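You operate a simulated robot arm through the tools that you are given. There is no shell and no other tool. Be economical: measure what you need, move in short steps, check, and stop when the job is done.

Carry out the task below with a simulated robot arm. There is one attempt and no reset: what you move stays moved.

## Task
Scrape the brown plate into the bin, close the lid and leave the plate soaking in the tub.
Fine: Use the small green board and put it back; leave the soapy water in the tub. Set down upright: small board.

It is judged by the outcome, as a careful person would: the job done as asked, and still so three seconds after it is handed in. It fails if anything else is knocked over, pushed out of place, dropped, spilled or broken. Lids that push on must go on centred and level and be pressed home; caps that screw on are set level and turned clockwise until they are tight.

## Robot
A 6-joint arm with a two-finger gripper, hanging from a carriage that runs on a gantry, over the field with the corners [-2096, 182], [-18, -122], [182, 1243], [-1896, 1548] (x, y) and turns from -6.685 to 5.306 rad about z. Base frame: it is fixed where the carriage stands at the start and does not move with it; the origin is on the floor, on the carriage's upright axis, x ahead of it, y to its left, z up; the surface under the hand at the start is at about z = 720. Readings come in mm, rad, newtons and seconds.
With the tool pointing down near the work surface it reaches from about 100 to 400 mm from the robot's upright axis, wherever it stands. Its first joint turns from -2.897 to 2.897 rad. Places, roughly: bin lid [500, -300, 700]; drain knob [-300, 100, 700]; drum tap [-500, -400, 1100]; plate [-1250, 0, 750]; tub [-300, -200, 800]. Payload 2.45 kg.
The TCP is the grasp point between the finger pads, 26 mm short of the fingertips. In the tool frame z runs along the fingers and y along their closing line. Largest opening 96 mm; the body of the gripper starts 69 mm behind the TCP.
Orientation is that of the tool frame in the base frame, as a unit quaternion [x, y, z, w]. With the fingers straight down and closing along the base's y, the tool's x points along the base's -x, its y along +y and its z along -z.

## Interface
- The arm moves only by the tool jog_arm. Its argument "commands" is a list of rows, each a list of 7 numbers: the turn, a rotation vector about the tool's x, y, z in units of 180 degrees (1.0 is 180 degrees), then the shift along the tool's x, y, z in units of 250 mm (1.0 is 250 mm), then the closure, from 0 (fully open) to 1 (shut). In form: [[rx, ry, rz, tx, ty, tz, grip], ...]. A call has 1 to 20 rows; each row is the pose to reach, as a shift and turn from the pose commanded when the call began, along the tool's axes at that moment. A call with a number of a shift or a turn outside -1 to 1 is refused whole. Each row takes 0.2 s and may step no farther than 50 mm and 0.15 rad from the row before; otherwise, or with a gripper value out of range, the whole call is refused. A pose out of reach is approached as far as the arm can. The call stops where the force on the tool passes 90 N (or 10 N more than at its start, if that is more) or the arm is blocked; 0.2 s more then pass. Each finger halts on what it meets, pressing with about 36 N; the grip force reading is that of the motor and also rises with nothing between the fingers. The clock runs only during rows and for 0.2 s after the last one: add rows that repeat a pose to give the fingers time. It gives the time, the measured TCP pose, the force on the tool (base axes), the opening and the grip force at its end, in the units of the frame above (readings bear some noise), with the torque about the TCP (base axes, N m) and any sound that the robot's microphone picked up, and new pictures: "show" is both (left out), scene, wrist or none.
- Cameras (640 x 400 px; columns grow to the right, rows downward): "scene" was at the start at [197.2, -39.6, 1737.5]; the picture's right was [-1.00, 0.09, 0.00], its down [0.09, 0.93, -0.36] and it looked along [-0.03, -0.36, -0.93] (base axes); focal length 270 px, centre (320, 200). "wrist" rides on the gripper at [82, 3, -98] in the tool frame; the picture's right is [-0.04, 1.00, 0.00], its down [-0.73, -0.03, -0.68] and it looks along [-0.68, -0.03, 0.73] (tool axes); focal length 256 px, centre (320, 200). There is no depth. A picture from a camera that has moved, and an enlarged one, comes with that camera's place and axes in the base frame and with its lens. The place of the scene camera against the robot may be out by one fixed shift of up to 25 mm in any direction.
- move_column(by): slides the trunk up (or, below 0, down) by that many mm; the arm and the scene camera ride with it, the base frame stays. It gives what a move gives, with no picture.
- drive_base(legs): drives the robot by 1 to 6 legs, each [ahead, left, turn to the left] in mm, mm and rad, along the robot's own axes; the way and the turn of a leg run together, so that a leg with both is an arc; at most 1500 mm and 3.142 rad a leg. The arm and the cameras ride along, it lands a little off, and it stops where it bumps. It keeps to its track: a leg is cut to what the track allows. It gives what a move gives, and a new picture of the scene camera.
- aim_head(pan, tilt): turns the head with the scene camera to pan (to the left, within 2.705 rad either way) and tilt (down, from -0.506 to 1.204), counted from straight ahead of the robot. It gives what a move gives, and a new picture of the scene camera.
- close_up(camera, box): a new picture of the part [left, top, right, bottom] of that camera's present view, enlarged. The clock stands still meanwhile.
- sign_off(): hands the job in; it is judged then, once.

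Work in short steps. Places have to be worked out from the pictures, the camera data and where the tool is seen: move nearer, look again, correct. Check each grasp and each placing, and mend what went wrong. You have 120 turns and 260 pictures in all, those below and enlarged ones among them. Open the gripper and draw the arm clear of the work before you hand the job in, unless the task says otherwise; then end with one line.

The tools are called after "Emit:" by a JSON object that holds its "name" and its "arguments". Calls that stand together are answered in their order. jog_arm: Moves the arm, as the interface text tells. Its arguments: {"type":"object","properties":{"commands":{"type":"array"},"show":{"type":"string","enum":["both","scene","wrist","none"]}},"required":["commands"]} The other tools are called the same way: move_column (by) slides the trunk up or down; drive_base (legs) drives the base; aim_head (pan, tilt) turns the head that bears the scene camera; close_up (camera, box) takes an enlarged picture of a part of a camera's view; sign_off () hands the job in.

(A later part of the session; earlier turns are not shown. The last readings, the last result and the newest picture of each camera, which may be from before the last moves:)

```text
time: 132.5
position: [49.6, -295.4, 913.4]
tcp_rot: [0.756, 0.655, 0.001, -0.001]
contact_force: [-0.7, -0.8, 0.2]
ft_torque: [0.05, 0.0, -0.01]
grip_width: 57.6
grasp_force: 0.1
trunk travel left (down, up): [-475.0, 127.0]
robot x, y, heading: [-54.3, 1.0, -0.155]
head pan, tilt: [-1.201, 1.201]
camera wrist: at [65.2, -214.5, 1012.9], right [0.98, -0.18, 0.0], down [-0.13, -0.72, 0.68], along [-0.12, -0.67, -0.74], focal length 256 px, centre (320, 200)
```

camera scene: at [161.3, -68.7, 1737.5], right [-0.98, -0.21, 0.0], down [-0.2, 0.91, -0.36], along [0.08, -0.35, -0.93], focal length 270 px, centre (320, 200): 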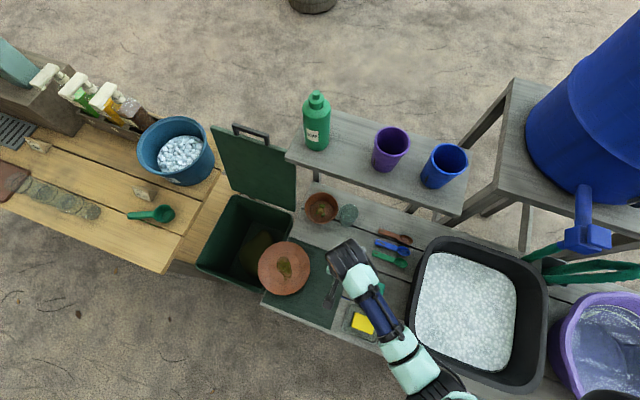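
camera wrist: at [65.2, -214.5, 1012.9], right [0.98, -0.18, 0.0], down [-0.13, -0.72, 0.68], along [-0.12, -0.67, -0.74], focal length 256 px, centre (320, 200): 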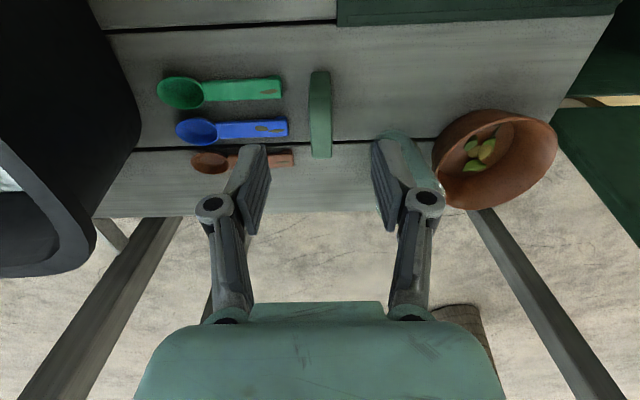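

Board stands back in its place. Next: nudge the plate straight toward the bench front so its rim overhangs for a horizontal grip. Drive the carriage and position closed fingers behind the plate.

Emit:
{"name": "drive_base", "arguments": {"legs": [[42, -75, 0]]}}

Emit:
{"name": "jog_arm", "arguments": {"commands": [[0, 0, 0, 0.09, 0.16, 0, 1], [0, 0, 0, 0.18, 0.32, 0, 1], [0, 0, 0, 0.27, 0.48, 0, 1], [0, 0, 0, 0.36, 0.64, 0, 1], [0, 0, 0, 0.476, 0.8, 0, 1], [0, 0, 0, 0.476, 0.8, 0, 1]]}}

```text
time: 133.4
position: [63.0, -315.8, 904.5]
tcp_rot: [0.754, 0.657, 0.008, -0.014]
contact_force: [0.5, 0.4, 0.6]
ft_torque: [-0.02, -0.03, 0.01]
grip_width: 57.8
grasp_force: 0.2
trunk travel left (down, up): [-475.0, 127.0]
robot x, y, heading: [-31.7, -41.1, -0.153]
head pan, tilt: [-1.201, 1.201]
stopped in leg 1: the robot was blocked; the commanded pose is now the measured one
camera scene: at [177.4, -106.7, 1737.1], right [-0.98, -0.21, 0.0], down [-0.2, 0.91, -0.36], along [0.08, -0.35, -0.93], focal length 270 px, centre (320, 200)
```

scene: 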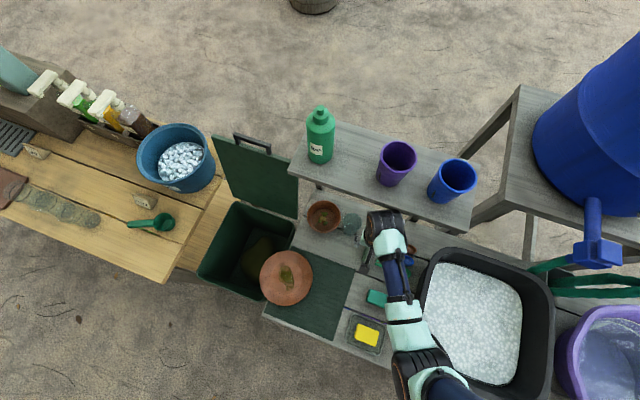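

```text
time: 134.8
position: [278.4, -238.6, 908.5]
tcp_rot: [0.755, 0.655, 0.003, -0.008]
contact_force: [0.3, 0.1, 0.6]
ft_torque: [-0.02, 0.04, -0.03]
grip_width: 0.0
grasp_force: 28.7
trunk travel left (down, up): [-475.0, 127.0]
robot x, y, heading: [-32.1, -39.1, -0.155]
head pan, tilt: [-1.201, 1.201]
camera scene: at [177.5, -110.8, 1737.5], right [-0.98, -0.21, 0.0], down [-0.2, 0.91, -0.36], along [0.08, -0.35, -0.93], focal length 270 px, centre (320, 200)
camera wrist: at [294.3, -159.5, 1008.5], right [0.98, -0.18, -0.01], down [-0.13, -0.73, 0.67], along [-0.13, -0.66, -0.74], focal length 256 px, centre (320, 200)
```

scene: 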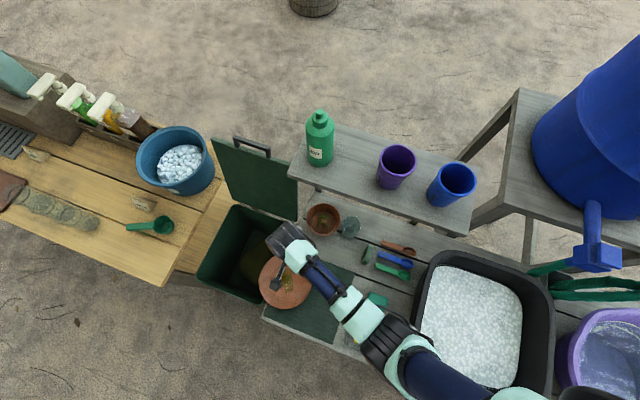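
wrist: 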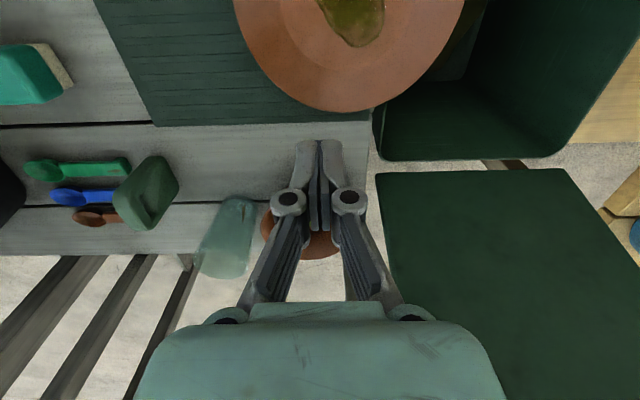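

Something near the rear shelf stopped the carriage briefly, but items there look undisturbed. Now go down behind the plate and push it toward the bench front.

Emit:
{"name": "jog_arm", "arguments": {"commands": [[0, 0, 0, -0.12, 0.06, 0, 1], [0, 0, 0, -0.2, 0.112, 0.1, 1], [0, 0, 0, -0.2, 0.112, 0.28, 1], [0, 0, 0, -0.2, 0.112, 0.46, 1], [0, 0, 0, -0.2, 0.112, 0.615, 1], [0, 0, 0, -0.2, 0.112, 0.615, 1]], "show": "wrist"}}

```text
time: 136.2
position: [286.7, -281.6, 774.5]
tcp_rot: [0.755, 0.656, 0.003, -0.008]
contact_force: [0.5, -0.1, 0.1]
ft_torque: [0.04, -0.01, 0.0]
grip_width: 0.0
grasp_force: 28.6
out of reach, approached as far as the arm can: row 5, 6
trunk travel left (down, up): [-475.0, 127.0]
robot x, y, heading: [-33.6, -42.0, -0.156]
head pan, tilt: [-1.201, 1.201]
camera wrist: at [302.5, -202.0, 875.9], right [0.98, -0.18, -0.01], down [-0.13, -0.73, 0.67], along [-0.12, -0.66, -0.74], focal length 256 px, centre (320, 200)
```

wrist: 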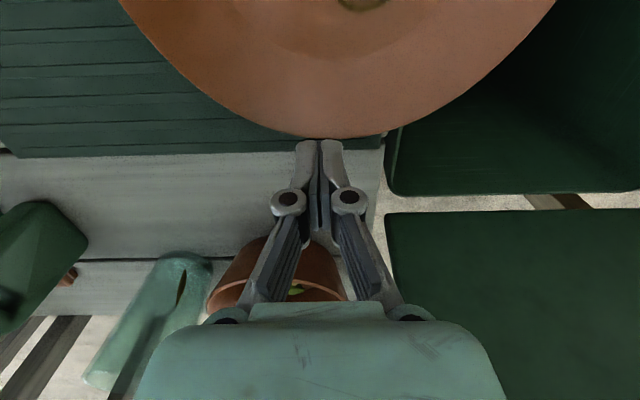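

Emit:
{"name": "move_column", "arguments": {"by": -18}}

Emit:
{"name": "jog_arm", "arguments": {"commands": [[0, 0, 0, 0.1, 0.005, 0, 1], [0, 0, 0, 0.2, 0.01, 0, 1], [0, 0, 0, 0.3, 0.015, 0, 1], [0, 0, 0, 0.4, 0.02, 0, 1], [0, 0, 0, 0.42, 0.02, 0, 1]], "show": "wrist"}}

```text
time: 136.9
position: [287.7, -283.3, 756.6]
tcp_rot: [0.755, 0.656, 0.004, -0.008]
contact_force: [-0.8, -3.5, 3.2]
ft_torque: [-0.01, 0.0, -0.02]
grip_width: 0.0
grasp_force: 28.1
trunk travel left (down, up): [-457.0, 145.0]
robot x, y, heading: [-33.0, -42.3, -0.154]
head pan, tilt: [-1.201, 1.201]
```

```text
time: 138.1
position: [306.2, -178.4, 758.9]
tcp_rot: [0.755, 0.656, 0.003, -0.008]
contact_force: [0.6, -0.3, 0.2]
ft_torque: [-0.01, -0.01, -0.01]
grip_width: 0.0
grasp_force: 28.5
trunk travel left (down, up): [-457.0, 145.0]
robot x, y, heading: [-35.2, -41.1, -0.151]
head pan, tilt: [-1.201, 1.201]
camera wrist: at [321.7, -98.5, 859.6], right [0.98, -0.18, -0.01], down [-0.13, -0.73, 0.67], along [-0.13, -0.66, -0.74], focal length 256 px, centre (320, 200)
```

wrist: 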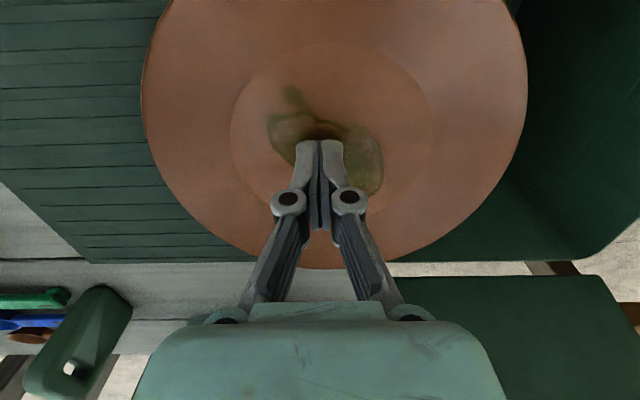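

The finger rode over the rim (rim top ≈732). Lift, go back behind the plate and come in lower.

Emit:
{"name": "jog_arm", "arguments": {"commands": [[0, 0, 0, 0, 0, -0.15, 1], [0, 0, 0, -0.15, 0, -0.2, 1], [0, 0, 0, -0.3, 0, -0.2, 1], [0, 0, 0, -0.42, 0, -0.2, 1], [0, 0, 0, -0.42, 0, -0.02, 1]], "show": "none"}}

Emit:
{"name": "move_column", "arguments": {"by": -12}}

```text
time: 139.3
position: [292.3, -281.8, 762.5]
tcp_rot: [0.755, 0.656, 0.005, -0.006]
contact_force: [-0.2, 0.5, -0.8]
ft_torque: [-0.04, -0.1, -0.03]
grip_width: 0.0
grasp_force: 28.6
trunk travel left (down, up): [-457.0, 145.0]
robot x, y, heading: [-34.1, -43.9, -0.155]
head pan, tilt: [-1.201, 1.201]
```

```text
time: 139.9
position: [291.6, -281.7, 750.1]
tcp_rot: [0.755, 0.655, 0.003, -0.007]
contact_force: [-0.6, -0.1, -0.2]
ft_torque: [0.02, -0.04, 0.0]
grip_width: 0.0
grasp_force: 28.7
trunk travel left (down, up): [-445.0, 157.0]
robot x, y, heading: [-37.7, -41.9, -0.157]
head pan, tilt: [-1.201, 1.201]
```

Tip ≈724 now. Push forward.

Emit:
{"name": "jog_arm", "arguments": {"commands": [[0, 0, 0, 0.07, 0, 0, 1], [0, 0, 0, 0.14, 0, 0, 1], [0, 0, 0, 0.21, 0, 0, 1], [0, 0, 0, 0.28, 0, 0, 1], [0, 0, 0, 0.35, 0, 0, 1], [0, 0, 0, 0.42, 0, 0, 1], [0, 0, 0, 0.42, 0, 0, 1]]}}

```text
time: 141.5
position: [305.8, -176.4, 751.8]
tcp_rot: [0.755, 0.656, 0.003, -0.008]
contact_force: [-0.5, -0.3, -0.5]
ft_torque: [0.03, -0.02, 0.01]
grip_width: 0.0
grasp_force: 28.5
trunk travel left (down, up): [-445.0, 157.0]
robot x, y, heading: [-32.7, -40.1, -0.158]
head pan, tilt: [-1.201, 1.201]
camera scene: at [177.5, -110.8, 1707.5], right [-0.98, -0.21, 0.0], down [-0.2, 0.91, -0.36], along [0.08, -0.35, -0.93], focal length 270 px, centre (320, 200)
camera wrist: at [320.7, -97.5, 852.4], right [0.98, -0.18, -0.01], down [-0.13, -0.73, 0.67], along [-0.13, -0.66, -0.74], focal length 256 px, centre (320, 200)
```

scene: 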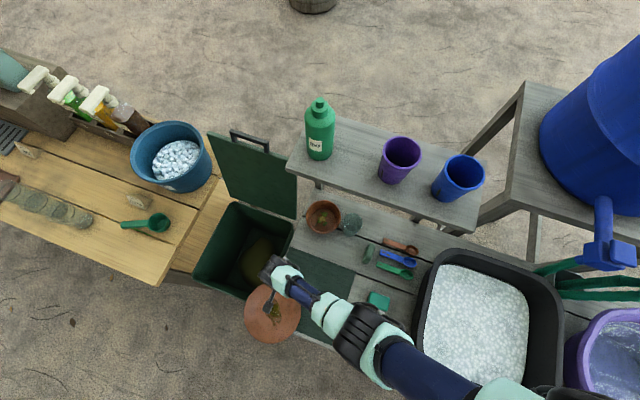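
wrist: 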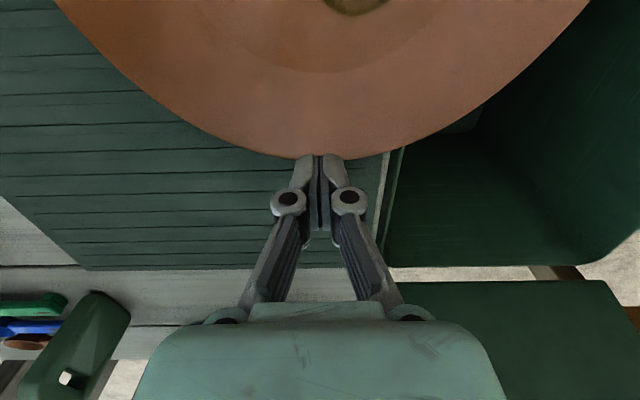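

Plate now overhangs the bench front. Retract up, drive out in front, and lower the trunk for a horizontal grip.

Emit:
{"name": "jog_arm", "arguments": {"commands": [[0, 0, 0, -0.06, 0, 0, 1], [0, 0, 0, -0.06, 0, -0.18, 1], [0, 0, 0, -0.06, 0, -0.36, 1], [0, 0, 0, -0.06, 0, -0.54, 1]], "show": "none"}}

Emit:
{"name": "drive_base", "arguments": {"legs": [[18, 440, 0]]}}

```text
time: 142.5
position: [303.6, -194.7, 886.2]
tcp_rot: [0.755, 0.655, 0.003, -0.008]
contact_force: [-0.2, -0.3, -0.2]
ft_torque: [-0.03, 0.0, -0.05]
grip_width: 0.1
grasp_force: 28.6
trunk travel left (down, up): [-445.0, 157.0]
robot x, y, heading: [-33.0, -40.9, -0.153]
head pan, tilt: [-1.201, 1.201]
```

```text
time: 145.2
position: [390.7, 237.8, 886.1]
tcp_rot: [0.757, 0.653, 0.004, -0.007]
contact_force: [0.1, 0.8, -0.4]
ft_torque: [0.03, 0.0, 0.0]
grip_width: 0.2
grasp_force: 28.4
trunk travel left (down, up): [-445.0, 157.0]
robot x, y, heading: [54.2, 389.9, -0.164]
head pan, tilt: [-1.201, 1.201]
camera scene: at [264.4, 321.3, 1707.5], right [-0.98, -0.21, 0.0], down [-0.19, 0.91, -0.36], along [0.08, -0.35, -0.93], focal length 270 px, centre (320, 200)
```

scene: 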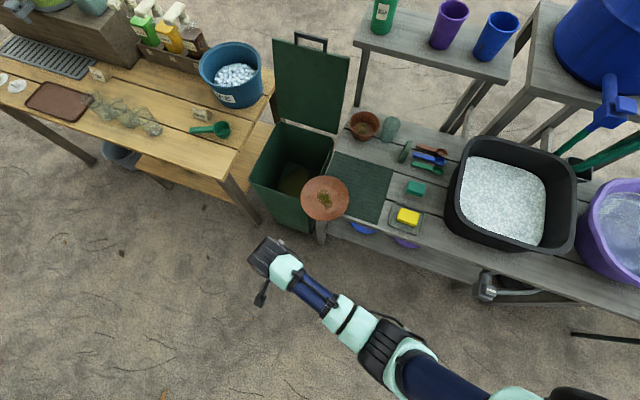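

Lower the trunk, yaw the hand to heading ≈-75°, and go to a stand-off in front of the plate.

Emit:
{"name": "move_column", "arguments": {"by": -200}}

Emit:
{"name": "jog_arm", "arguments": {"commands": [[0, 0, 0.046, -0.06, -0.04, -0.1, 1], [0, 0, 0.092, -0.13, -0.09, -0.2, 1], [0, 0, 0.138, -0.2, -0.14, -0.3, 1], [0, 0, 0.184, -0.27, -0.18, -0.3, 1], [0, 0, 0.23, -0.34, -0.23, -0.3, 1], [0, 0, 0.276, -0.4, -0.28, -0.3, 1], [0, 0, 0.322, -0.47, -0.33, -0.3, 1], [0, 0, 0.369, -0.538, -0.372, -0.3, 1]], "show": "wrist"}}

```text
time: 147.3
position: [390.3, 237.3, 686.1]
tcp_rot: [0.756, 0.654, 0.003, -0.008]
contact_force: [0.7, -0.5, 0.5]
ft_torque: [-0.02, 0.02, -0.02]
grip_width: 0.2
grasp_force: 29.2
trunk travel left (down, up): [-245.0, 357.0]
robot x, y, heading: [52.5, 394.7, -0.155]
head pan, tilt: [-1.201, 1.201]
```

```text
time: 149.2
position: [279.5, 117.2, 759.7]
tcp_rot: [0.991, 0.131, -0.001, -0.009]
contact_force: [0.0, 0.2, 0.2]
ft_torque: [0.01, 0.0, -0.01]
grip_width: 0.2
grasp_force: 28.5
trunk travel left (down, up): [-245.0, 357.0]
robot x, y, heading: [53.8, 389.7, -0.162]
head pan, tilt: [-1.201, 1.201]
camera wrist: at [359.7, 133.6, 858.5], right [0.22, -0.97, -0.02], down [-0.71, -0.17, 0.68], along [-0.67, -0.14, -0.73], focal length 256 px, centre (320, 200)
```

wrist: 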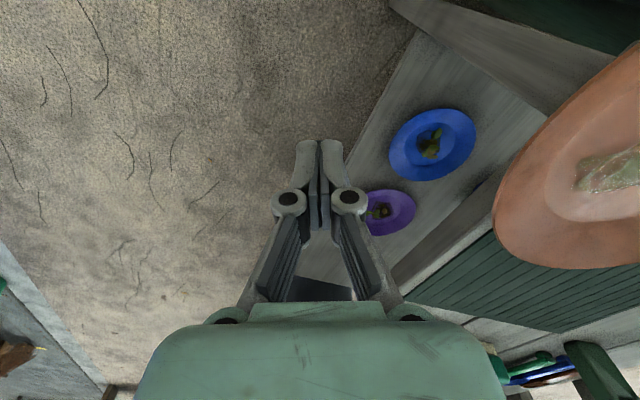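

Now pitch the tool to ~80° (nearly horizontal, pointing at the plate) with fingers opening vertically.

Emit:
{"name": "jog_arm", "arguments": {"commands": [[-0.0444, 0, 0, 0, 0.02, 0, 0.5], [-0.0888, 0, 0, 0, 0.05, 0, 0.5], [-0.133, 0, 0, 0, 0.08, 0.01, 0.5], [-0.178, 0, 0, 0, 0.11, 0.02, 0.5], [-0.222, 0, 0, 0, 0.14, 0.03, 0.5], [-0.266, 0, 0, 0, 0.17, 0.05, 0.5], [-0.311, 0, 0, 0, 0.2, 0.06, 0.5], [-0.355, 0, 0, 0, 0.22, 0.07, 0.5], [-0.4, 0, 0, 0, 0.24, 0.085, 0.5], [-0.444, 0, 0, 0, 0.25, 0.1, 0.5]]}}

```text
time: 151.3
position: [289.4, 28.8, 811.4]
tcp_rot: [0.777, 0.112, 0.08, 0.614]
contact_force: [-0.2, 0.7, -0.1]
ft_torque: [0.02, 0.0, 0.0]
grip_width: 47.9
grasp_force: 0.0
out of reach, approached as far as the arm can: row 9, 10
trunk travel left (down, up): [-245.0, 357.0]
robot x, y, heading: [55.2, 389.6, -0.165]
head pan, tilt: [-1.201, 1.201]
camera scene: at [264.5, 321.4, 1507.5], right [-0.98, -0.21, 0.0], down [-0.19, 0.91, -0.36], along [0.08, -0.35, -0.93], focal length 270 px, centre (320, 200)
camera wrist: at [343.4, 143.1, 838.2], right [0.04, -0.23, 0.97], down [-0.89, 0.44, 0.14], along [-0.46, -0.87, -0.19], focal length 256 px, centre (320, 200)
```

scene: 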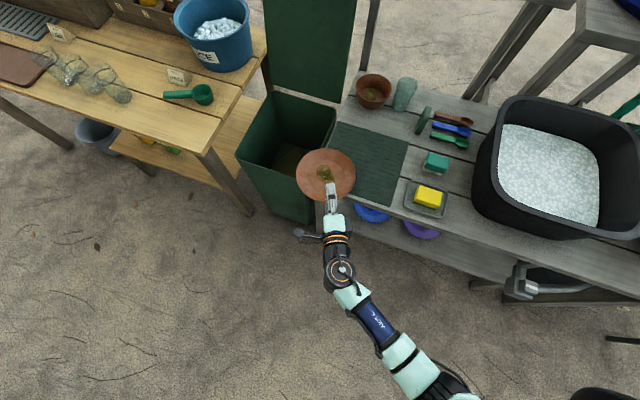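
wrist: 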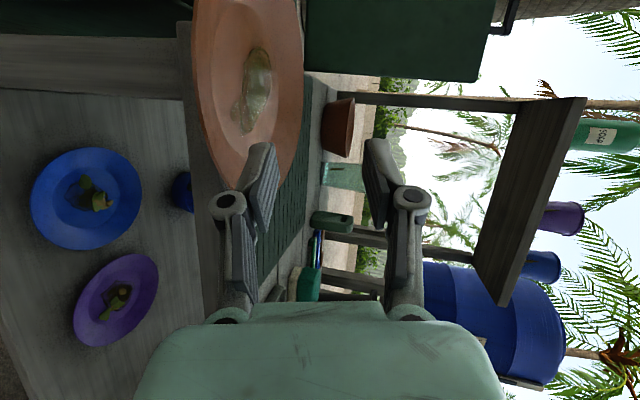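

Excellent: the hand is horizontal, camera to the side, plate rim visible. Zoom to measure where the rim is.

Emit:
{"name": "close_up", "arguments": {"camera": "wrist", "box": [160, 0, 440, 240]}}

Emit:
{"name": "close_up", "arguments": {"camera": "scene", "box": [270, 120, 410, 220]}}

```text
1.67 times, centred on (300, 120) of wrist
camera zoom: at [343.4, 143.1, 838.2], right [0.04, -0.23, 0.97], down [-0.89, 0.44, 0.14], along [-0.46, -0.87, -0.19], focal length 427 px, centre (353, 333)
```

zoom: 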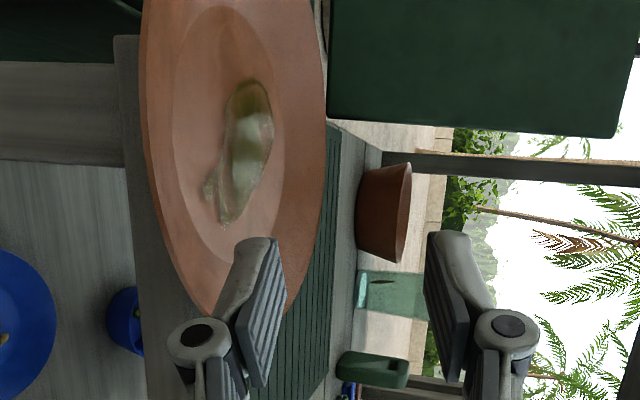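

```text
4.00 times, centred on (340, 170) of scene
camera zoom: at [264.5, 321.4, 1507.5], right [-0.98, -0.21, 0.0], down [-0.19, 0.91, -0.36], along [0.08, -0.35, -0.93], focal length 1081 px, centre (240, 320)
```

zoom: 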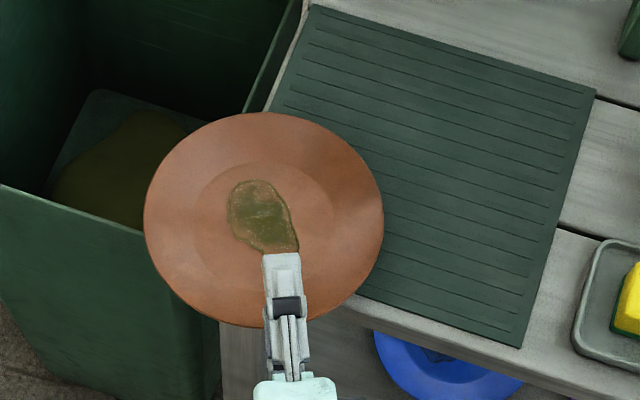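

Overhead shows ~40 mm of front overhang. Back off 50 mm, lower to rim height and look again.

Emit:
{"name": "drive_base", "arguments": {"legs": [[0, 55, 0]]}}

Emit:
{"name": "move_column", "arguments": {"by": -78}}

Emit:
{"name": "jog_arm", "arguments": {"commands": [[0, 0, 0, 0, 0, 0, 0.5]]}}

```text
time: 152.3
position: [298.1, 84.4, 812.4]
tcp_rot: [0.777, 0.112, 0.079, 0.614]
contact_force: [-0.2, 0.7, -0.2]
ft_torque: [0.0, 0.02, 0.02]
grip_width: 48.0
grasp_force: 0.0
trunk travel left (down, up): [-245.0, 357.0]
robot x, y, heading: [60.9, 446.1, -0.158]
head pan, tilt: [-1.201, 1.201]
camera scene: at [273.2, 375.2, 1507.5], right [-0.98, -0.21, 0.0], down [-0.19, 0.91, -0.36], along [0.08, -0.35, -0.93], focal length 270 px, centre (320, 200)
```

scene: 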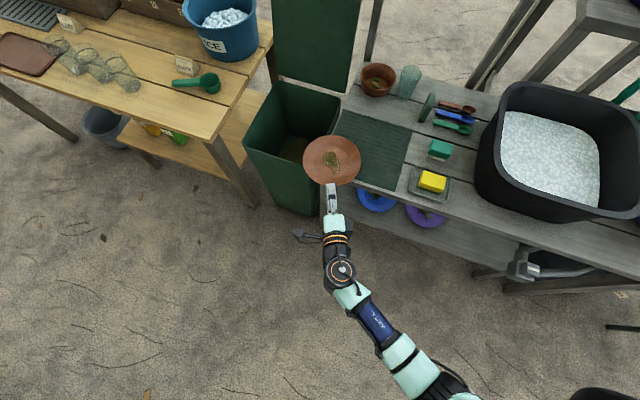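

```text
time: 153.4
position: [298.8, 83.3, 733.8]
tcp_rot: [0.777, 0.113, 0.08, 0.614]
contact_force: [0.4, 0.0, 0.0]
ft_torque: [0.02, 0.0, -0.06]
grip_width: 48.0
grasp_force: 0.0
trunk travel left (down, up): [-167.0, 435.0]
robot x, y, heading: [62.7, 445.1, -0.156]
head pan, tilt: [-1.201, 1.201]
```

```text
time: 153.8
position: [298.8, 81.5, 734.2]
tcp_rot: [0.777, 0.112, 0.08, 0.614]
contact_force: [1.1, 0.0, 0.4]
ft_torque: [-0.02, 0.03, -0.05]
grip_width: 48.2
grasp_force: 0.0
trunk travel left (down, up): [-167.0, 435.0]
robot x, y, heading: [65.7, 441.7, -0.165]
head pan, tilt: [-1.201, 1.201]
camera scene: at [273.1, 375.0, 1429.5], right [-0.98, -0.21, 0.0], down [-0.19, 0.91, -0.36], along [0.08, -0.35, -0.93], focal length 270 px, centre (320, 200)
camera wrist: at [352.1, 196.6, 760.2], right [0.04, -0.23, 0.97], down [-0.89, 0.44, 0.14], along [-0.46, -0.87, -0.19], focal length 256 px, centre (320, 200)
```

scene: 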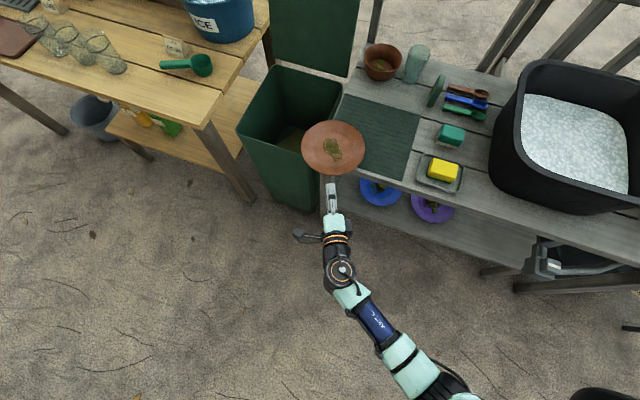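
wrist: 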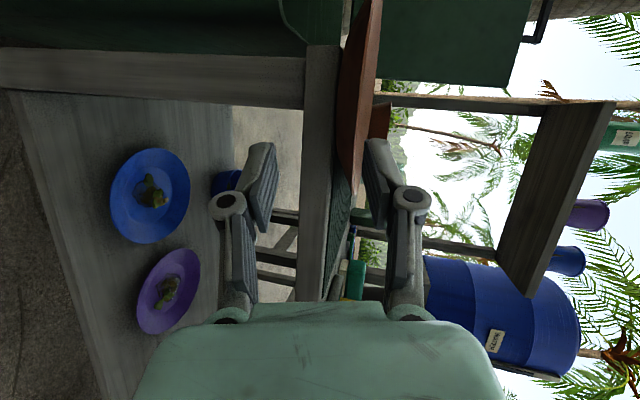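

Superb side view: rim at z≈730, between the two fingers' levels. Advance ~66 mm horizontally so the rim enters between the fingers.

Emit:
{"name": "jog_arm", "arguments": {"commands": [[0, 0, 0, 0, 0.011, 0.065, 0.5], [0, 0, 0, 0, 0.022, 0.13, 0.5], [0, 0, 0, 0, 0.034, 0.195, 0.5], [0, 0, 0, 0, 0.045, 0.261, 0.5], [0, 0, 0, 0, 0.045, 0.261, 0.5]]}}

```text
time: 155.0
position: [317.1, 18.7, 730.4]
tcp_rot: [0.778, 0.112, 0.08, 0.613]
contact_force: [0.6, 0.0, 0.0]
ft_torque: [-0.01, 0.01, 0.03]
grip_width: 47.9
grasp_force: 0.1
trunk travel left (down, up): [-167.0, 435.0]
robot x, y, heading: [57.0, 449.0, -0.162]
head pan, tilt: [-1.201, 1.201]
camera scene: at [273.1, 375.1, 1429.5], right [-0.98, -0.21, 0.0], down [-0.19, 0.91, -0.36], along [0.08, -0.35, -0.93], focal length 270 px, centre (320, 200)
camera wrist: at [369.7, 132.9, 755.0], right [0.04, -0.23, 0.97], down [-0.89, 0.44, 0.14], along [-0.46, -0.87, -0.19], focal length 256 px, centre (320, 200)
```

scene: 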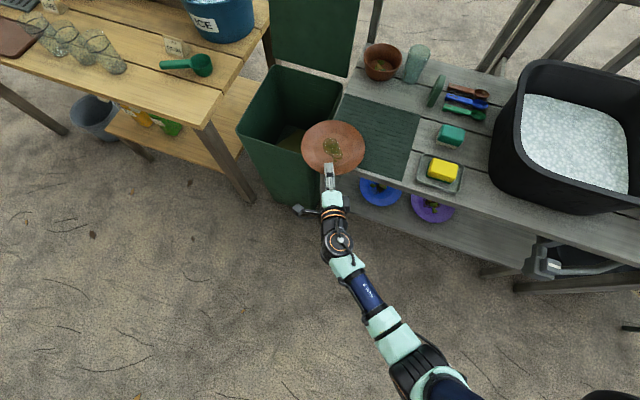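
wrist: 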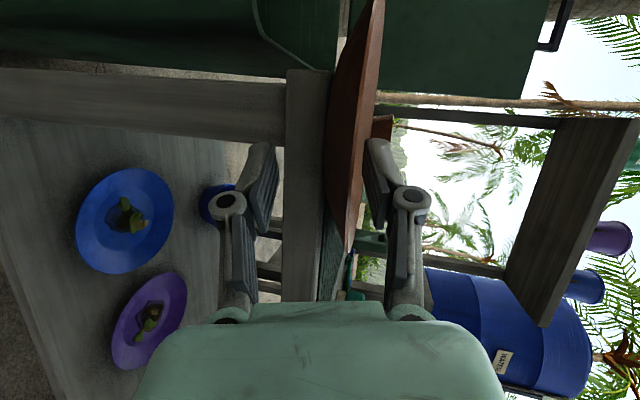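

Rim is between the fingers and no contact yet. Check depth from above, then close.

Emit:
{"name": "close_up", "arguments": {"camera": "scene", "box": [280, 100, 400, 220]}}

Emit:
{"name": "jog_arm", "arguments": {"commands": [[0, 0, 0, 0, 0, 0, 0.65], [0, 0, 0, 0, 0, 0, 0.8], [0, 0, 0, 0, 0, 0, 0.95], [0, 0, 0, 0, 0, 0, 1], [0, 0, 0, 0, 0, 0, 1]], "show": "wrist"}}

```text
3.33 times, centred on (340, 160) of scene
camera zoom: at [273.1, 375.1, 1429.5], right [-0.98, -0.21, 0.0], down [-0.19, 0.91, -0.36], along [0.08, -0.35, -0.93], focal length 901 px, centre (253, 333)
```

zoom: 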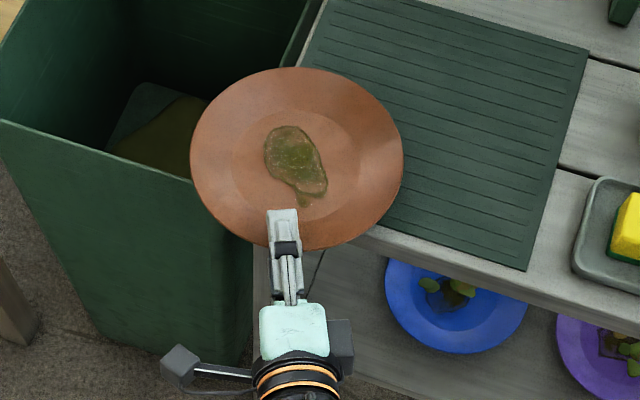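

```text
time: 156.2
position: [316.0, 19.1, 729.6]
tcp_rot: [0.777, 0.111, 0.08, 0.614]
contact_force: [0.1, 1.3, 1.4]
ft_torque: [0.02, -0.11, 0.04]
grip_width: 6.1
grasp_force: 31.7
trunk travel left (down, up): [-167.0, 435.0]
robot x, y, heading: [62.7, 446.9, -0.161]
head pan, tilt: [-1.201, 1.201]
camera wrist: at [369.8, 133.1, 755.2], right [0.04, -0.23, 0.97], down [-0.89, 0.44, 0.14], along [-0.46, -0.87, -0.19], focal length 256 px, centre (320, 200)
```

wrist: 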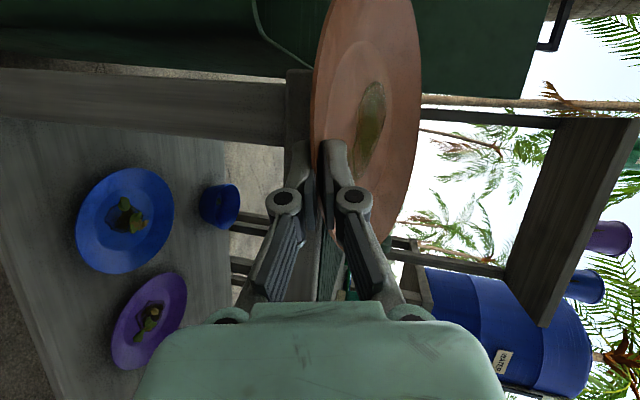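

Plate gripped. Lift it with the trunk and check the hold.

Emit:
{"name": "move_column", "arguments": {"by": 40}}

Emit:
{"name": "jog_arm", "arguments": {"commands": [[0, 0, 0, 0, 0, 0, 1]]}}

```text
time: 157.1
position: [315.7, 19.9, 768.9]
tcp_rot: [0.777, 0.112, 0.079, 0.614]
contact_force: [-0.5, 0.4, -1.8]
ft_torque: [0.18, 0.05, 0.02]
grip_width: 6.1
grasp_force: 31.7
trunk travel left (down, up): [-207.0, 395.0]
robot x, y, heading: [60.7, 445.2, -0.157]
head pan, tilt: [-1.201, 1.201]
```

```text
time: 157.5
position: [316.6, 19.9, 768.9]
tcp_rot: [0.777, 0.112, 0.079, 0.614]
contact_force: [-0.2, 0.5, -1.4]
ft_torque: [0.16, 0.05, 0.04]
grip_width: 5.9
grasp_force: 31.5
trunk travel left (down, up): [-207.0, 395.0]
robot x, y, heading: [60.8, 442.3, -0.159]
head pan, tilt: [-1.201, 1.201]
camera scene: at [273.1, 375.1, 1469.4], right [-0.98, -0.21, 0.0], down [-0.19, 0.91, -0.36], along [0.08, -0.35, -0.93], focal length 270 px, centre (320, 200)
camera wrist: at [369.6, 133.1, 795.0], right [0.04, -0.23, 0.97], down [-0.89, 0.44, 0.14], along [-0.46, -0.87, -0.19], focal length 256 px, centre (320, 200)
```

scene: 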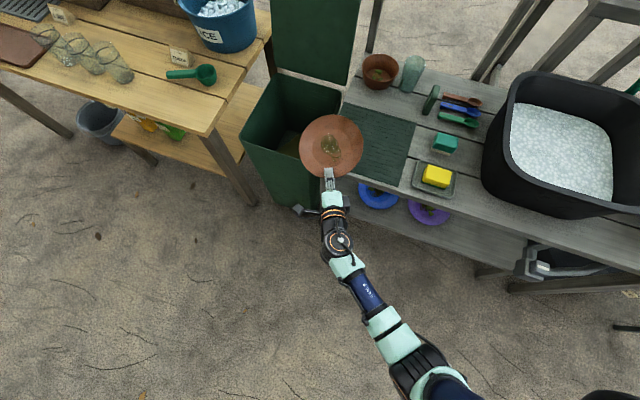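
wrist: 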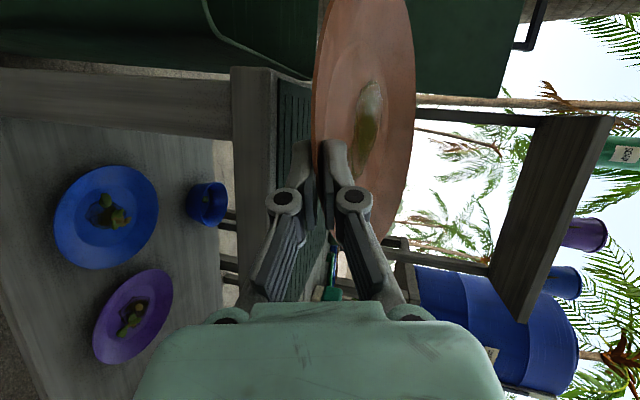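

Plate is held firmly. Raise high and drive along the front to the tub.

Emit:
{"name": "move_column", "arguments": {"by": 230}}

Emit:
{"name": "drive_base", "arguments": {"legs": [[0, 100, 0], [-610, 0, 0]]}}

Emit:
{"name": "aim_head", "arguments": {"pan": -1.35, "tilt": 0.9}}

```text
time: 159.9
position: [315.9, 18.9, 998.1]
tcp_rot: [0.777, 0.112, 0.08, 0.615]
contact_force: [0.4, 0.2, -1.1]
ft_torque: [0.15, 0.01, 0.01]
grip_width: 6.2
grasp_force: 31.5
trunk travel left (down, up): [-437.0, 165.0]
robot x, y, heading: [61.1, 442.3, -0.164]
head pan, tilt: [-1.201, 1.201]
```

```text
time: 164.1
position: [-271.7, 216.7, 998.8]
tcp_rot: [0.778, 0.11, 0.08, 0.613]
contact_force: [0.0, 0.0, -1.9]
ft_torque: [0.13, 0.04, 0.0]
grip_width: 6.0
grasp_force: 31.6
trunk travel left (down, up): [-437.0, 165.0]
robot x, y, heading: [-526.9, 643.7, -0.165]
head pan, tilt: [-1.201, 1.201]
camera scene: at [-313.9, 572.9, 1699.5], right [-0.98, -0.21, 0.0], down [-0.19, 0.91, -0.36], along [0.07, -0.35, -0.93], focal length 270 px, centre (320, 200)
```

scene: 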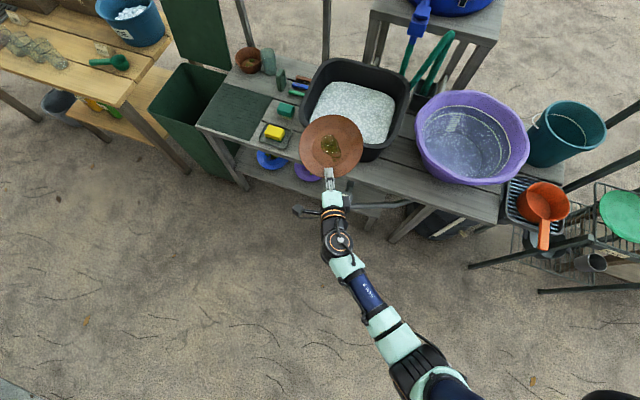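

```text
time: 164.9
position: [-271.8, 217.5, 999.0]
tcp_rot: [0.778, 0.11, 0.08, 0.614]
contact_force: [0.3, -0.1, -3.4]
ft_torque: [0.16, -0.02, 0.01]
grip_width: 6.2
grasp_force: 31.4
trunk travel left (down, up): [-437.0, 165.0]
robot x, y, heading: [-527.2, 642.4, -0.165]
head pan, tilt: [-1.349, 0.901]
camera scene: at [-320.9, 552.3, 1719.2], right [-1.0, -0.06, 0.0], down [-0.05, 0.78, -0.62], along [0.04, -0.62, -0.78], focal length 270 px, centre (320, 200)
```

scene: 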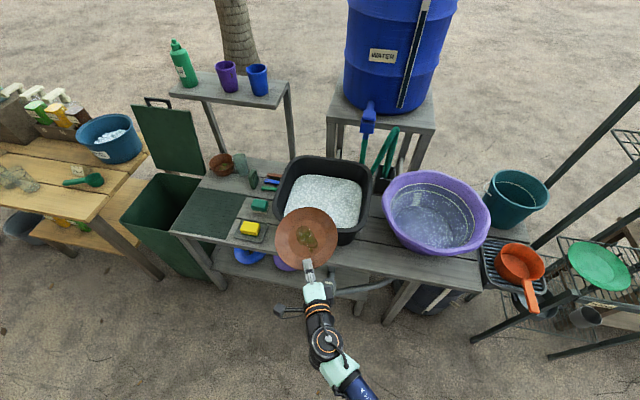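

The soapy tub (black) is ahead, centre ≈(-300,-180). Tilt the plate (tool to ~40° from vertical) while still in front, raised by 60 mm.

Emit:
{"name": "move_column", "arguments": {"by": 60}}

Emit:
{"name": "jog_arm", "arguments": {"commands": [[0.04, 0, 0, 0, 0, 0, 1], [0.08, 0, 0, 0, 0, 0, 1], [0.12, 0, 0, 0, 0, 0, 1], [0.16, 0, 0, 0, 0, 0, 1], [0.2, 0, 0, 0, 0, 0, 1], [0.2, 0, 0, 0, 0, 0, 1]]}}

```text
time: 165.9
position: [-272.2, 216.9, 1059.3]
tcp_rot: [0.777, 0.111, 0.078, 0.614]
contact_force: [0.0, 0.1, -0.6]
ft_torque: [0.19, 0.02, -0.01]
grip_width: 5.9
grasp_force: 31.5
trunk travel left (down, up): [-497.0, 105.0]
robot x, y, heading: [-523.2, 643.2, -0.168]
head pan, tilt: [-1.349, 0.901]
```

```text
time: 167.3
position: [-272.6, 216.7, 1059.1]
tcp_rot: [0.929, 0.13, 0.042, 0.343]
contact_force: [0.3, -0.8, -1.2]
ft_torque: [0.13, -0.01, -0.04]
grip_width: 5.8
grasp_force: 31.2
trunk travel left (down, up): [-497.0, 105.0]
robot x, y, heading: [-527.1, 644.3, -0.163]
head pan, tilt: [-1.349, 0.901]
camera scene: at [-320.9, 552.2, 1779.3], right [-1.0, -0.06, 0.0], down [-0.05, 0.78, -0.62], along [0.04, -0.62, -0.78], focal length 270 px, centre (320, 200)
camera wrist: at [-208.1, 298.2, 1136.2], right [0.17, -0.74, 0.65], down [-0.82, 0.25, 0.51], along [-0.54, -0.62, -0.57], focal length 256 px, centre (320, 200)
```

scene: 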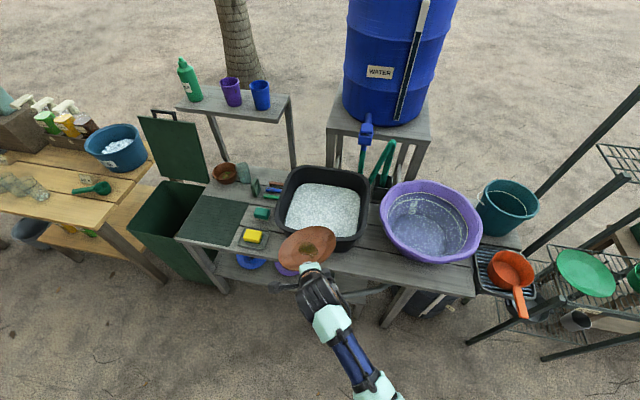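
wrist: 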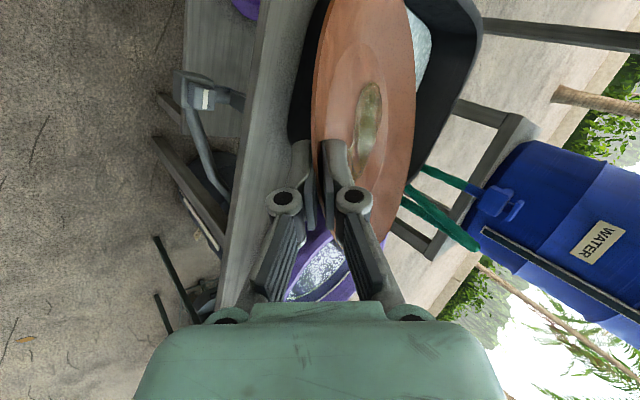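

Plate is tilted and stable. Drive in over the tub.

Emit:
{"name": "drive_base", "arguments": {"legs": [[18, -345, 0]]}}

Emit:
{"name": "jog_arm", "arguments": {"commands": [[0, 0, 0, 0, 0, 0, 1]], "show": "wrist"}}

```text
time: 169.5
position: [-310.9, -126.0, 1058.9]
tcp_rot: [0.929, 0.129, 0.04, 0.344]
contact_force: [0.7, -0.1, -2.7]
ft_torque: [0.13, 0.0, 0.0]
grip_width: 6.1
grasp_force: 31.7
trunk travel left (down, up): [-497.0, 105.0]
robot x, y, heading: [-564.3, 302.4, -0.167]
head pan, tilt: [-1.349, 0.901]
camera scene: at [-359.5, 210.3, 1779.3], right [-1.0, -0.06, 0.0], down [-0.04, 0.78, -0.62], along [0.04, -0.62, -0.78], focal length 270 px, centre (320, 200)
```

scene: 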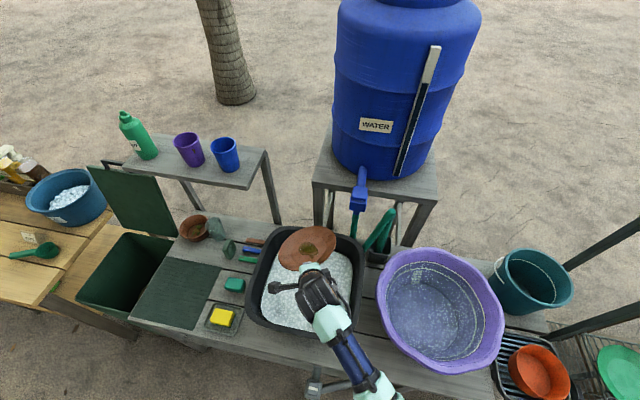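

```text
time: 169.9
position: [-310.6, -125.1, 1058.4]
tcp_rot: [0.93, 0.129, 0.04, 0.343]
contact_force: [-0.2, 1.0, -1.3]
ft_torque: [0.16, 0.04, -0.03]
grip_width: 6.2
grasp_force: 31.2
trunk travel left (down, up): [-497.0, 105.0]
robot x, y, heading: [-565.0, 302.5, -0.165]
head pan, tilt: [-1.349, 0.901]
camera wrist: at [-247.3, -43.8, 1135.8], right [0.17, -0.74, 0.65], down [-0.82, 0.25, 0.51], along [-0.54, -0.62, -0.57], focal length 256 px, centre (320, 200)
```

wrist: 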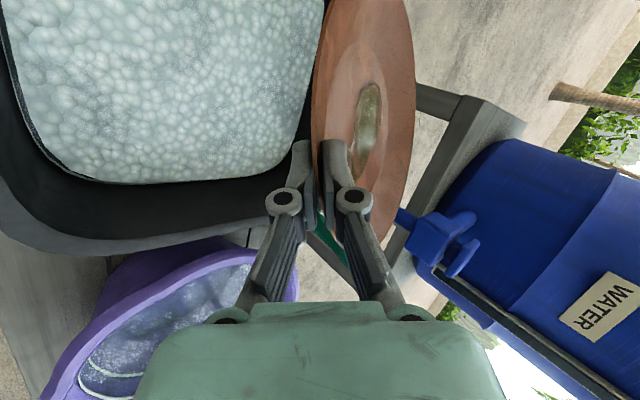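

Shift 25 mm further back and lower the plate toward the water.

Emit:
{"name": "drive_base", "arguments": {"legs": [[0, -25, 0]]}}

Emit:
{"name": "move_column", "arguments": {"by": -110}}

Emit:
{"name": "jog_arm", "arguments": {"commands": [[0, 0, 0, 0, 0, 0, 1]]}}

```text
time: 170.7
position: [-315.5, -149.8, 1059.3]
tcp_rot: [0.93, 0.129, 0.04, 0.343]
contact_force: [-0.2, -0.1, -0.9]
ft_torque: [0.13, 0.01, 0.0]
grip_width: 6.1
grasp_force: 30.9
trunk travel left (down, up): [-497.0, 105.0]
robot x, y, heading: [-570.8, 274.9, -0.164]
head pan, tilt: [-1.349, 0.901]
camera scene: at [-363.6, 185.7, 1779.3], right [-1.0, -0.06, 0.0], down [-0.04, 0.78, -0.62], along [0.04, -0.62, -0.78], focal length 270 px, centre (320, 200)
```

scene: 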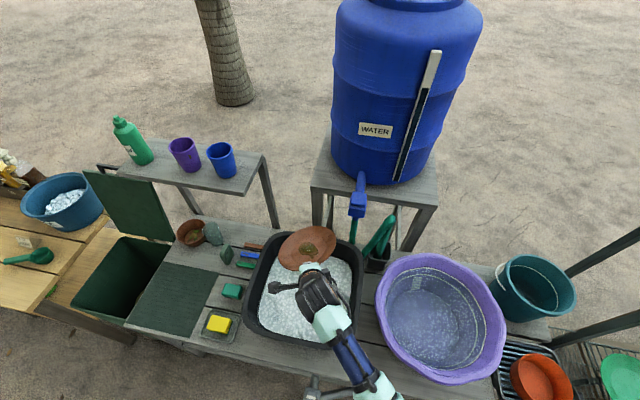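

```text
time: 172.2
position: [-314.3, -149.5, 948.8]
tcp_rot: [0.929, 0.129, 0.041, 0.344]
contact_force: [0.4, -0.1, -1.6]
ft_torque: [0.13, 0.0, -0.01]
grip_width: 5.8
grasp_force: 31.7
trunk travel left (down, up): [-387.0, 215.0]
robot x, y, heading: [-567.7, 283.4, -0.164]
head pan, tilt: [-1.349, 0.901]
```

```text
time: 172.6
position: [-314.9, -149.1, 949.5]
tcp_rot: [0.93, 0.129, 0.04, 0.343]
contact_force: [0.5, -0.1, -1.6]
ft_torque: [0.15, 0.03, -0.02]
grip_width: 6.2
grasp_force: 31.6
trunk travel left (down, up): [-387.0, 215.0]
robot x, y, heading: [-563.9, 276.9, -0.163]
head pan, tilt: [-1.349, 0.901]
camera scene: at [-363.6, 185.7, 1669.3], right [-1.0, -0.06, 0.0], down [-0.04, 0.78, -0.62], along [0.04, -0.62, -0.78], focal length 270 px, centre (320, 200)
camera wrist: at [-251.3, -68.3, 1025.9], right [0.17, -0.74, 0.65], down [-0.82, 0.25, 0.51], along [-0.54, -0.62, -0.57], focal length 256 px, centre (320, 200)
```

scene: 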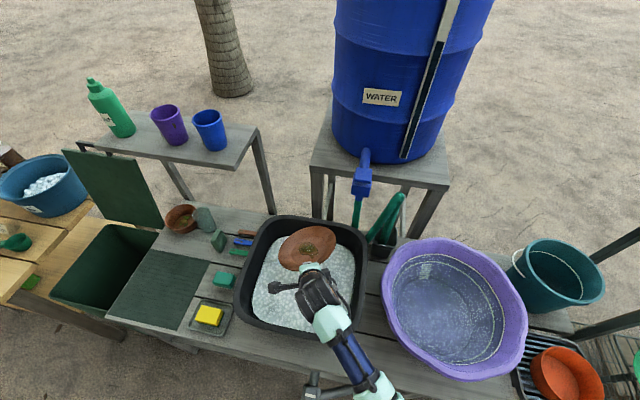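
wrist: 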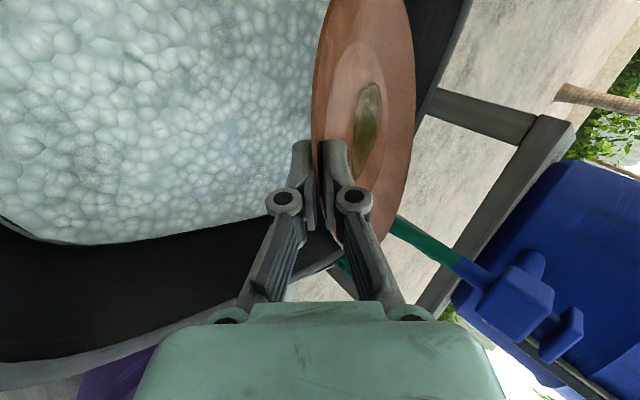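

Well positioned over the suds. Lower further in steps, watching force.

Emit:
{"name": "move_column", "arguments": {"by": -50}}

Emit:
{"name": "jog_arm", "arguments": {"commands": [[0, 0, 0, 0, 0, 0, 1]]}}

```text
time: 173.5
position: [-314.1, -150.2, 898.2]
tcp_rot: [0.929, 0.128, 0.041, 0.344]
contact_force: [-0.2, 0.1, -1.3]
ft_torque: [0.14, 0.01, -0.03]
grip_width: 5.7
grasp_force: 31.1
trunk travel left (down, up): [-337.0, 265.0]
robot x, y, heading: [-566.6, 281.5, -0.168]
head pan, tilt: [-1.349, 0.901]
```

```text
time: 173.9
position: [-314.2, -149.6, 899.2]
tcp_rot: [0.929, 0.129, 0.04, 0.344]
contact_force: [-0.9, 0.3, -1.7]
ft_torque: [0.1, 0.04, 0.01]
grip_width: 5.9
grasp_force: 30.9
trunk travel left (down, up): [-337.0, 265.0]
robot x, y, heading: [-566.0, 279.3, -0.163]
head pan, tilt: [-1.349, 0.901]
camera scene: at [-363.6, 185.7, 1619.3], right [-1.0, -0.06, 0.0], down [-0.04, 0.78, -0.62], along [0.04, -0.62, -0.78], focal length 270 px, centre (320, 200)
camera wrist: at [-251.3, -68.3, 975.9], right [0.17, -0.74, 0.65], down [-0.82, 0.25, 0.51], along [-0.54, -0.62, -0.57], focal length 256 px, centre (320, 200)
```

scene: 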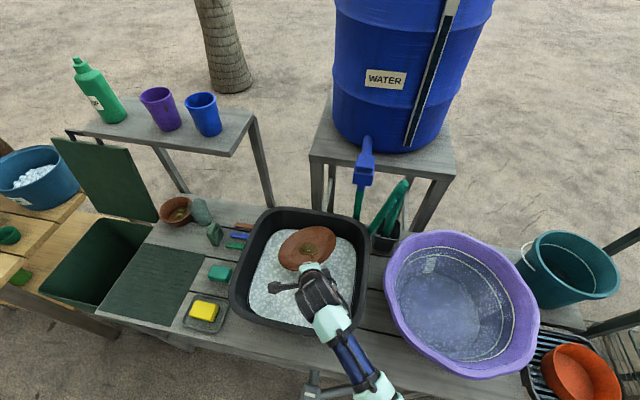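
wrist: 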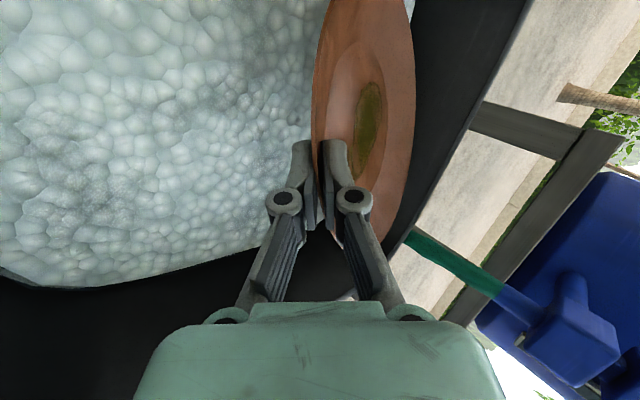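

Emit:
{"name": "move_column", "arguments": {"by": -35}}

Emit:
{"name": "jog_arm", "arguments": {"commands": [[0, 0, 0, 0, 0, 0, 1]]}}

```text
time: 174.7
position: [-314.5, -149.9, 863.0]
tcp_rot: [0.93, 0.128, 0.042, 0.343]
contact_force: [0.1, 0.2, -1.9]
ft_torque: [0.11, 0.03, 0.0]
grip_width: 5.9
grasp_force: 31.5
trunk travel left (down, up): [-302.0, 300.0]
robot x, y, heading: [-567.4, 275.3, -0.165]
head pan, tilt: [-1.349, 0.901]
```

```text
time: 175.1
position: [-314.4, -149.6, 864.1]
tcp_rot: [0.93, 0.129, 0.04, 0.343]
contact_force: [0.5, 0.9, -2.2]
ft_torque: [0.16, 0.03, 0.02]
grip_width: 6.0
grasp_force: 31.9
trunk travel left (down, up): [-302.0, 300.0]
robot x, y, heading: [-567.7, 275.8, -0.164]
head pan, tilt: [-1.349, 0.901]
camera scene: at [-363.6, 185.7, 1584.3], right [-1.0, -0.06, 0.0], down [-0.04, 0.78, -0.62], along [0.04, -0.62, -0.78], focal length 270 px, centre (320, 200)
camera wrist: at [-251.3, -68.3, 940.9], right [0.17, -0.74, 0.65], down [-0.82, 0.25, 0.51], along [-0.54, -0.62, -0.57], focal length 256 px, centre (320, 200)
```

scene: 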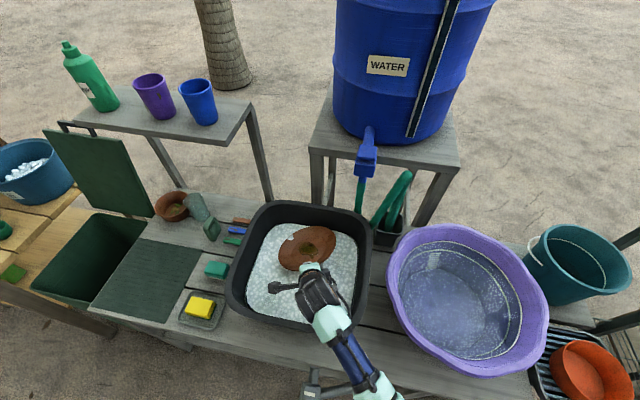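
wrist: 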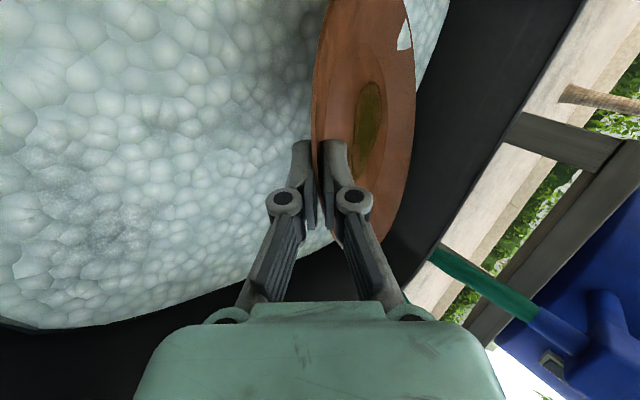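

The far edge just enters the foam. Continue lowering.

Emit:
{"name": "move_column", "arguments": {"by": -40}}

Emit:
{"name": "jog_arm", "arguments": {"commands": [[0, 0, 0, 0, 0, 0, 1]]}}

```text
time: 175.9
position: [-313.9, -149.6, 824.6]
tcp_rot: [0.929, 0.129, 0.041, 0.344]
contact_force: [0.4, 0.2, -1.2]
ft_torque: [0.1, 0.01, -0.01]
grip_width: 6.0
grasp_force: 31.2
trunk travel left (down, up): [-262.0, 340.0]
robot x, y, heading: [-568.6, 276.4, -0.161]
head pan, tilt: [-1.349, 0.901]
```

```text
time: 176.3
position: [-314.8, -148.7, 823.4]
tcp_rot: [0.929, 0.129, 0.04, 0.343]
contact_force: [0.2, 0.2, -1.7]
ft_torque: [0.17, 0.03, -0.02]
grip_width: 6.2
grasp_force: 31.9
trunk travel left (down, up): [-262.0, 340.0]
robot x, y, heading: [-567.0, 279.0, -0.166]
head pan, tilt: [-1.349, 0.901]
camera scene: at [-363.6, 185.7, 1544.3], right [-1.0, -0.06, 0.0], down [-0.04, 0.78, -0.62], along [0.04, -0.62, -0.78], focal length 270 px, centre (320, 200)
camera wrist: at [-251.3, -68.3, 900.9], right [0.17, -0.74, 0.65], down [-0.82, 0.25, 0.51], along [-0.54, -0.62, -0.57], focal length 256 px, centre (320, 200)
```

scene: 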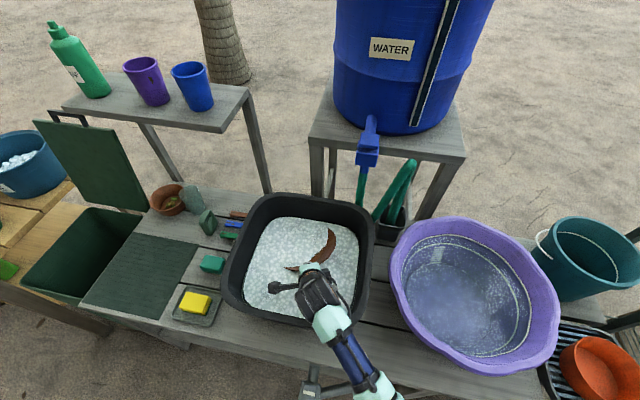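
wrist: 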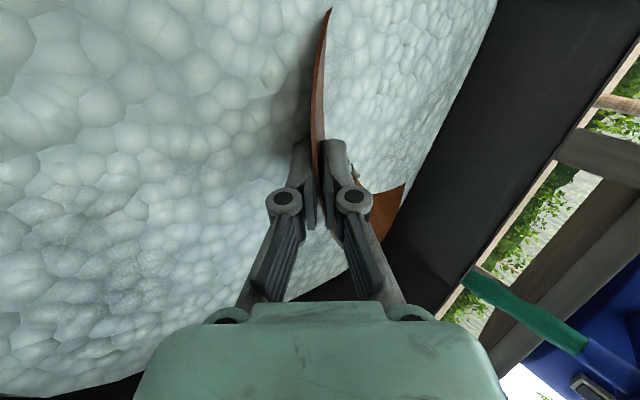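

Most of the plate is already under the suds. Lower a bit more, then check for floor contact.

Emit:
{"name": "move_column", "arguments": {"by": -20}}

Emit:
{"name": "move_column", "arguments": {"by": -12}}

```text
time: 177.0
position: [-315.7, -149.9, 803.8]
tcp_rot: [0.929, 0.129, 0.041, 0.344]
contact_force: [-0.8, -0.3, -1.0]
ft_torque: [0.13, -0.01, 0.02]
grip_width: 5.8
grasp_force: 31.2
trunk travel left (down, up): [-242.0, 360.0]
robot x, y, heading: [-565.8, 276.6, -0.162]
head pan, tilt: [-1.349, 0.901]
```

```text
time: 177.6
position: [-314.1, -151.0, 793.6]
tcp_rot: [0.929, 0.13, 0.042, 0.345]
contact_force: [-0.1, -0.1, 5.7]
ft_torque: [-0.7, -0.44, 0.04]
grip_width: 5.9
grasp_force: 31.7
trunk travel left (down, up): [-230.0, 372.0]
robot x, y, heading: [-567.1, 279.4, -0.169]
head pan, tilt: [-1.349, 0.901]
```

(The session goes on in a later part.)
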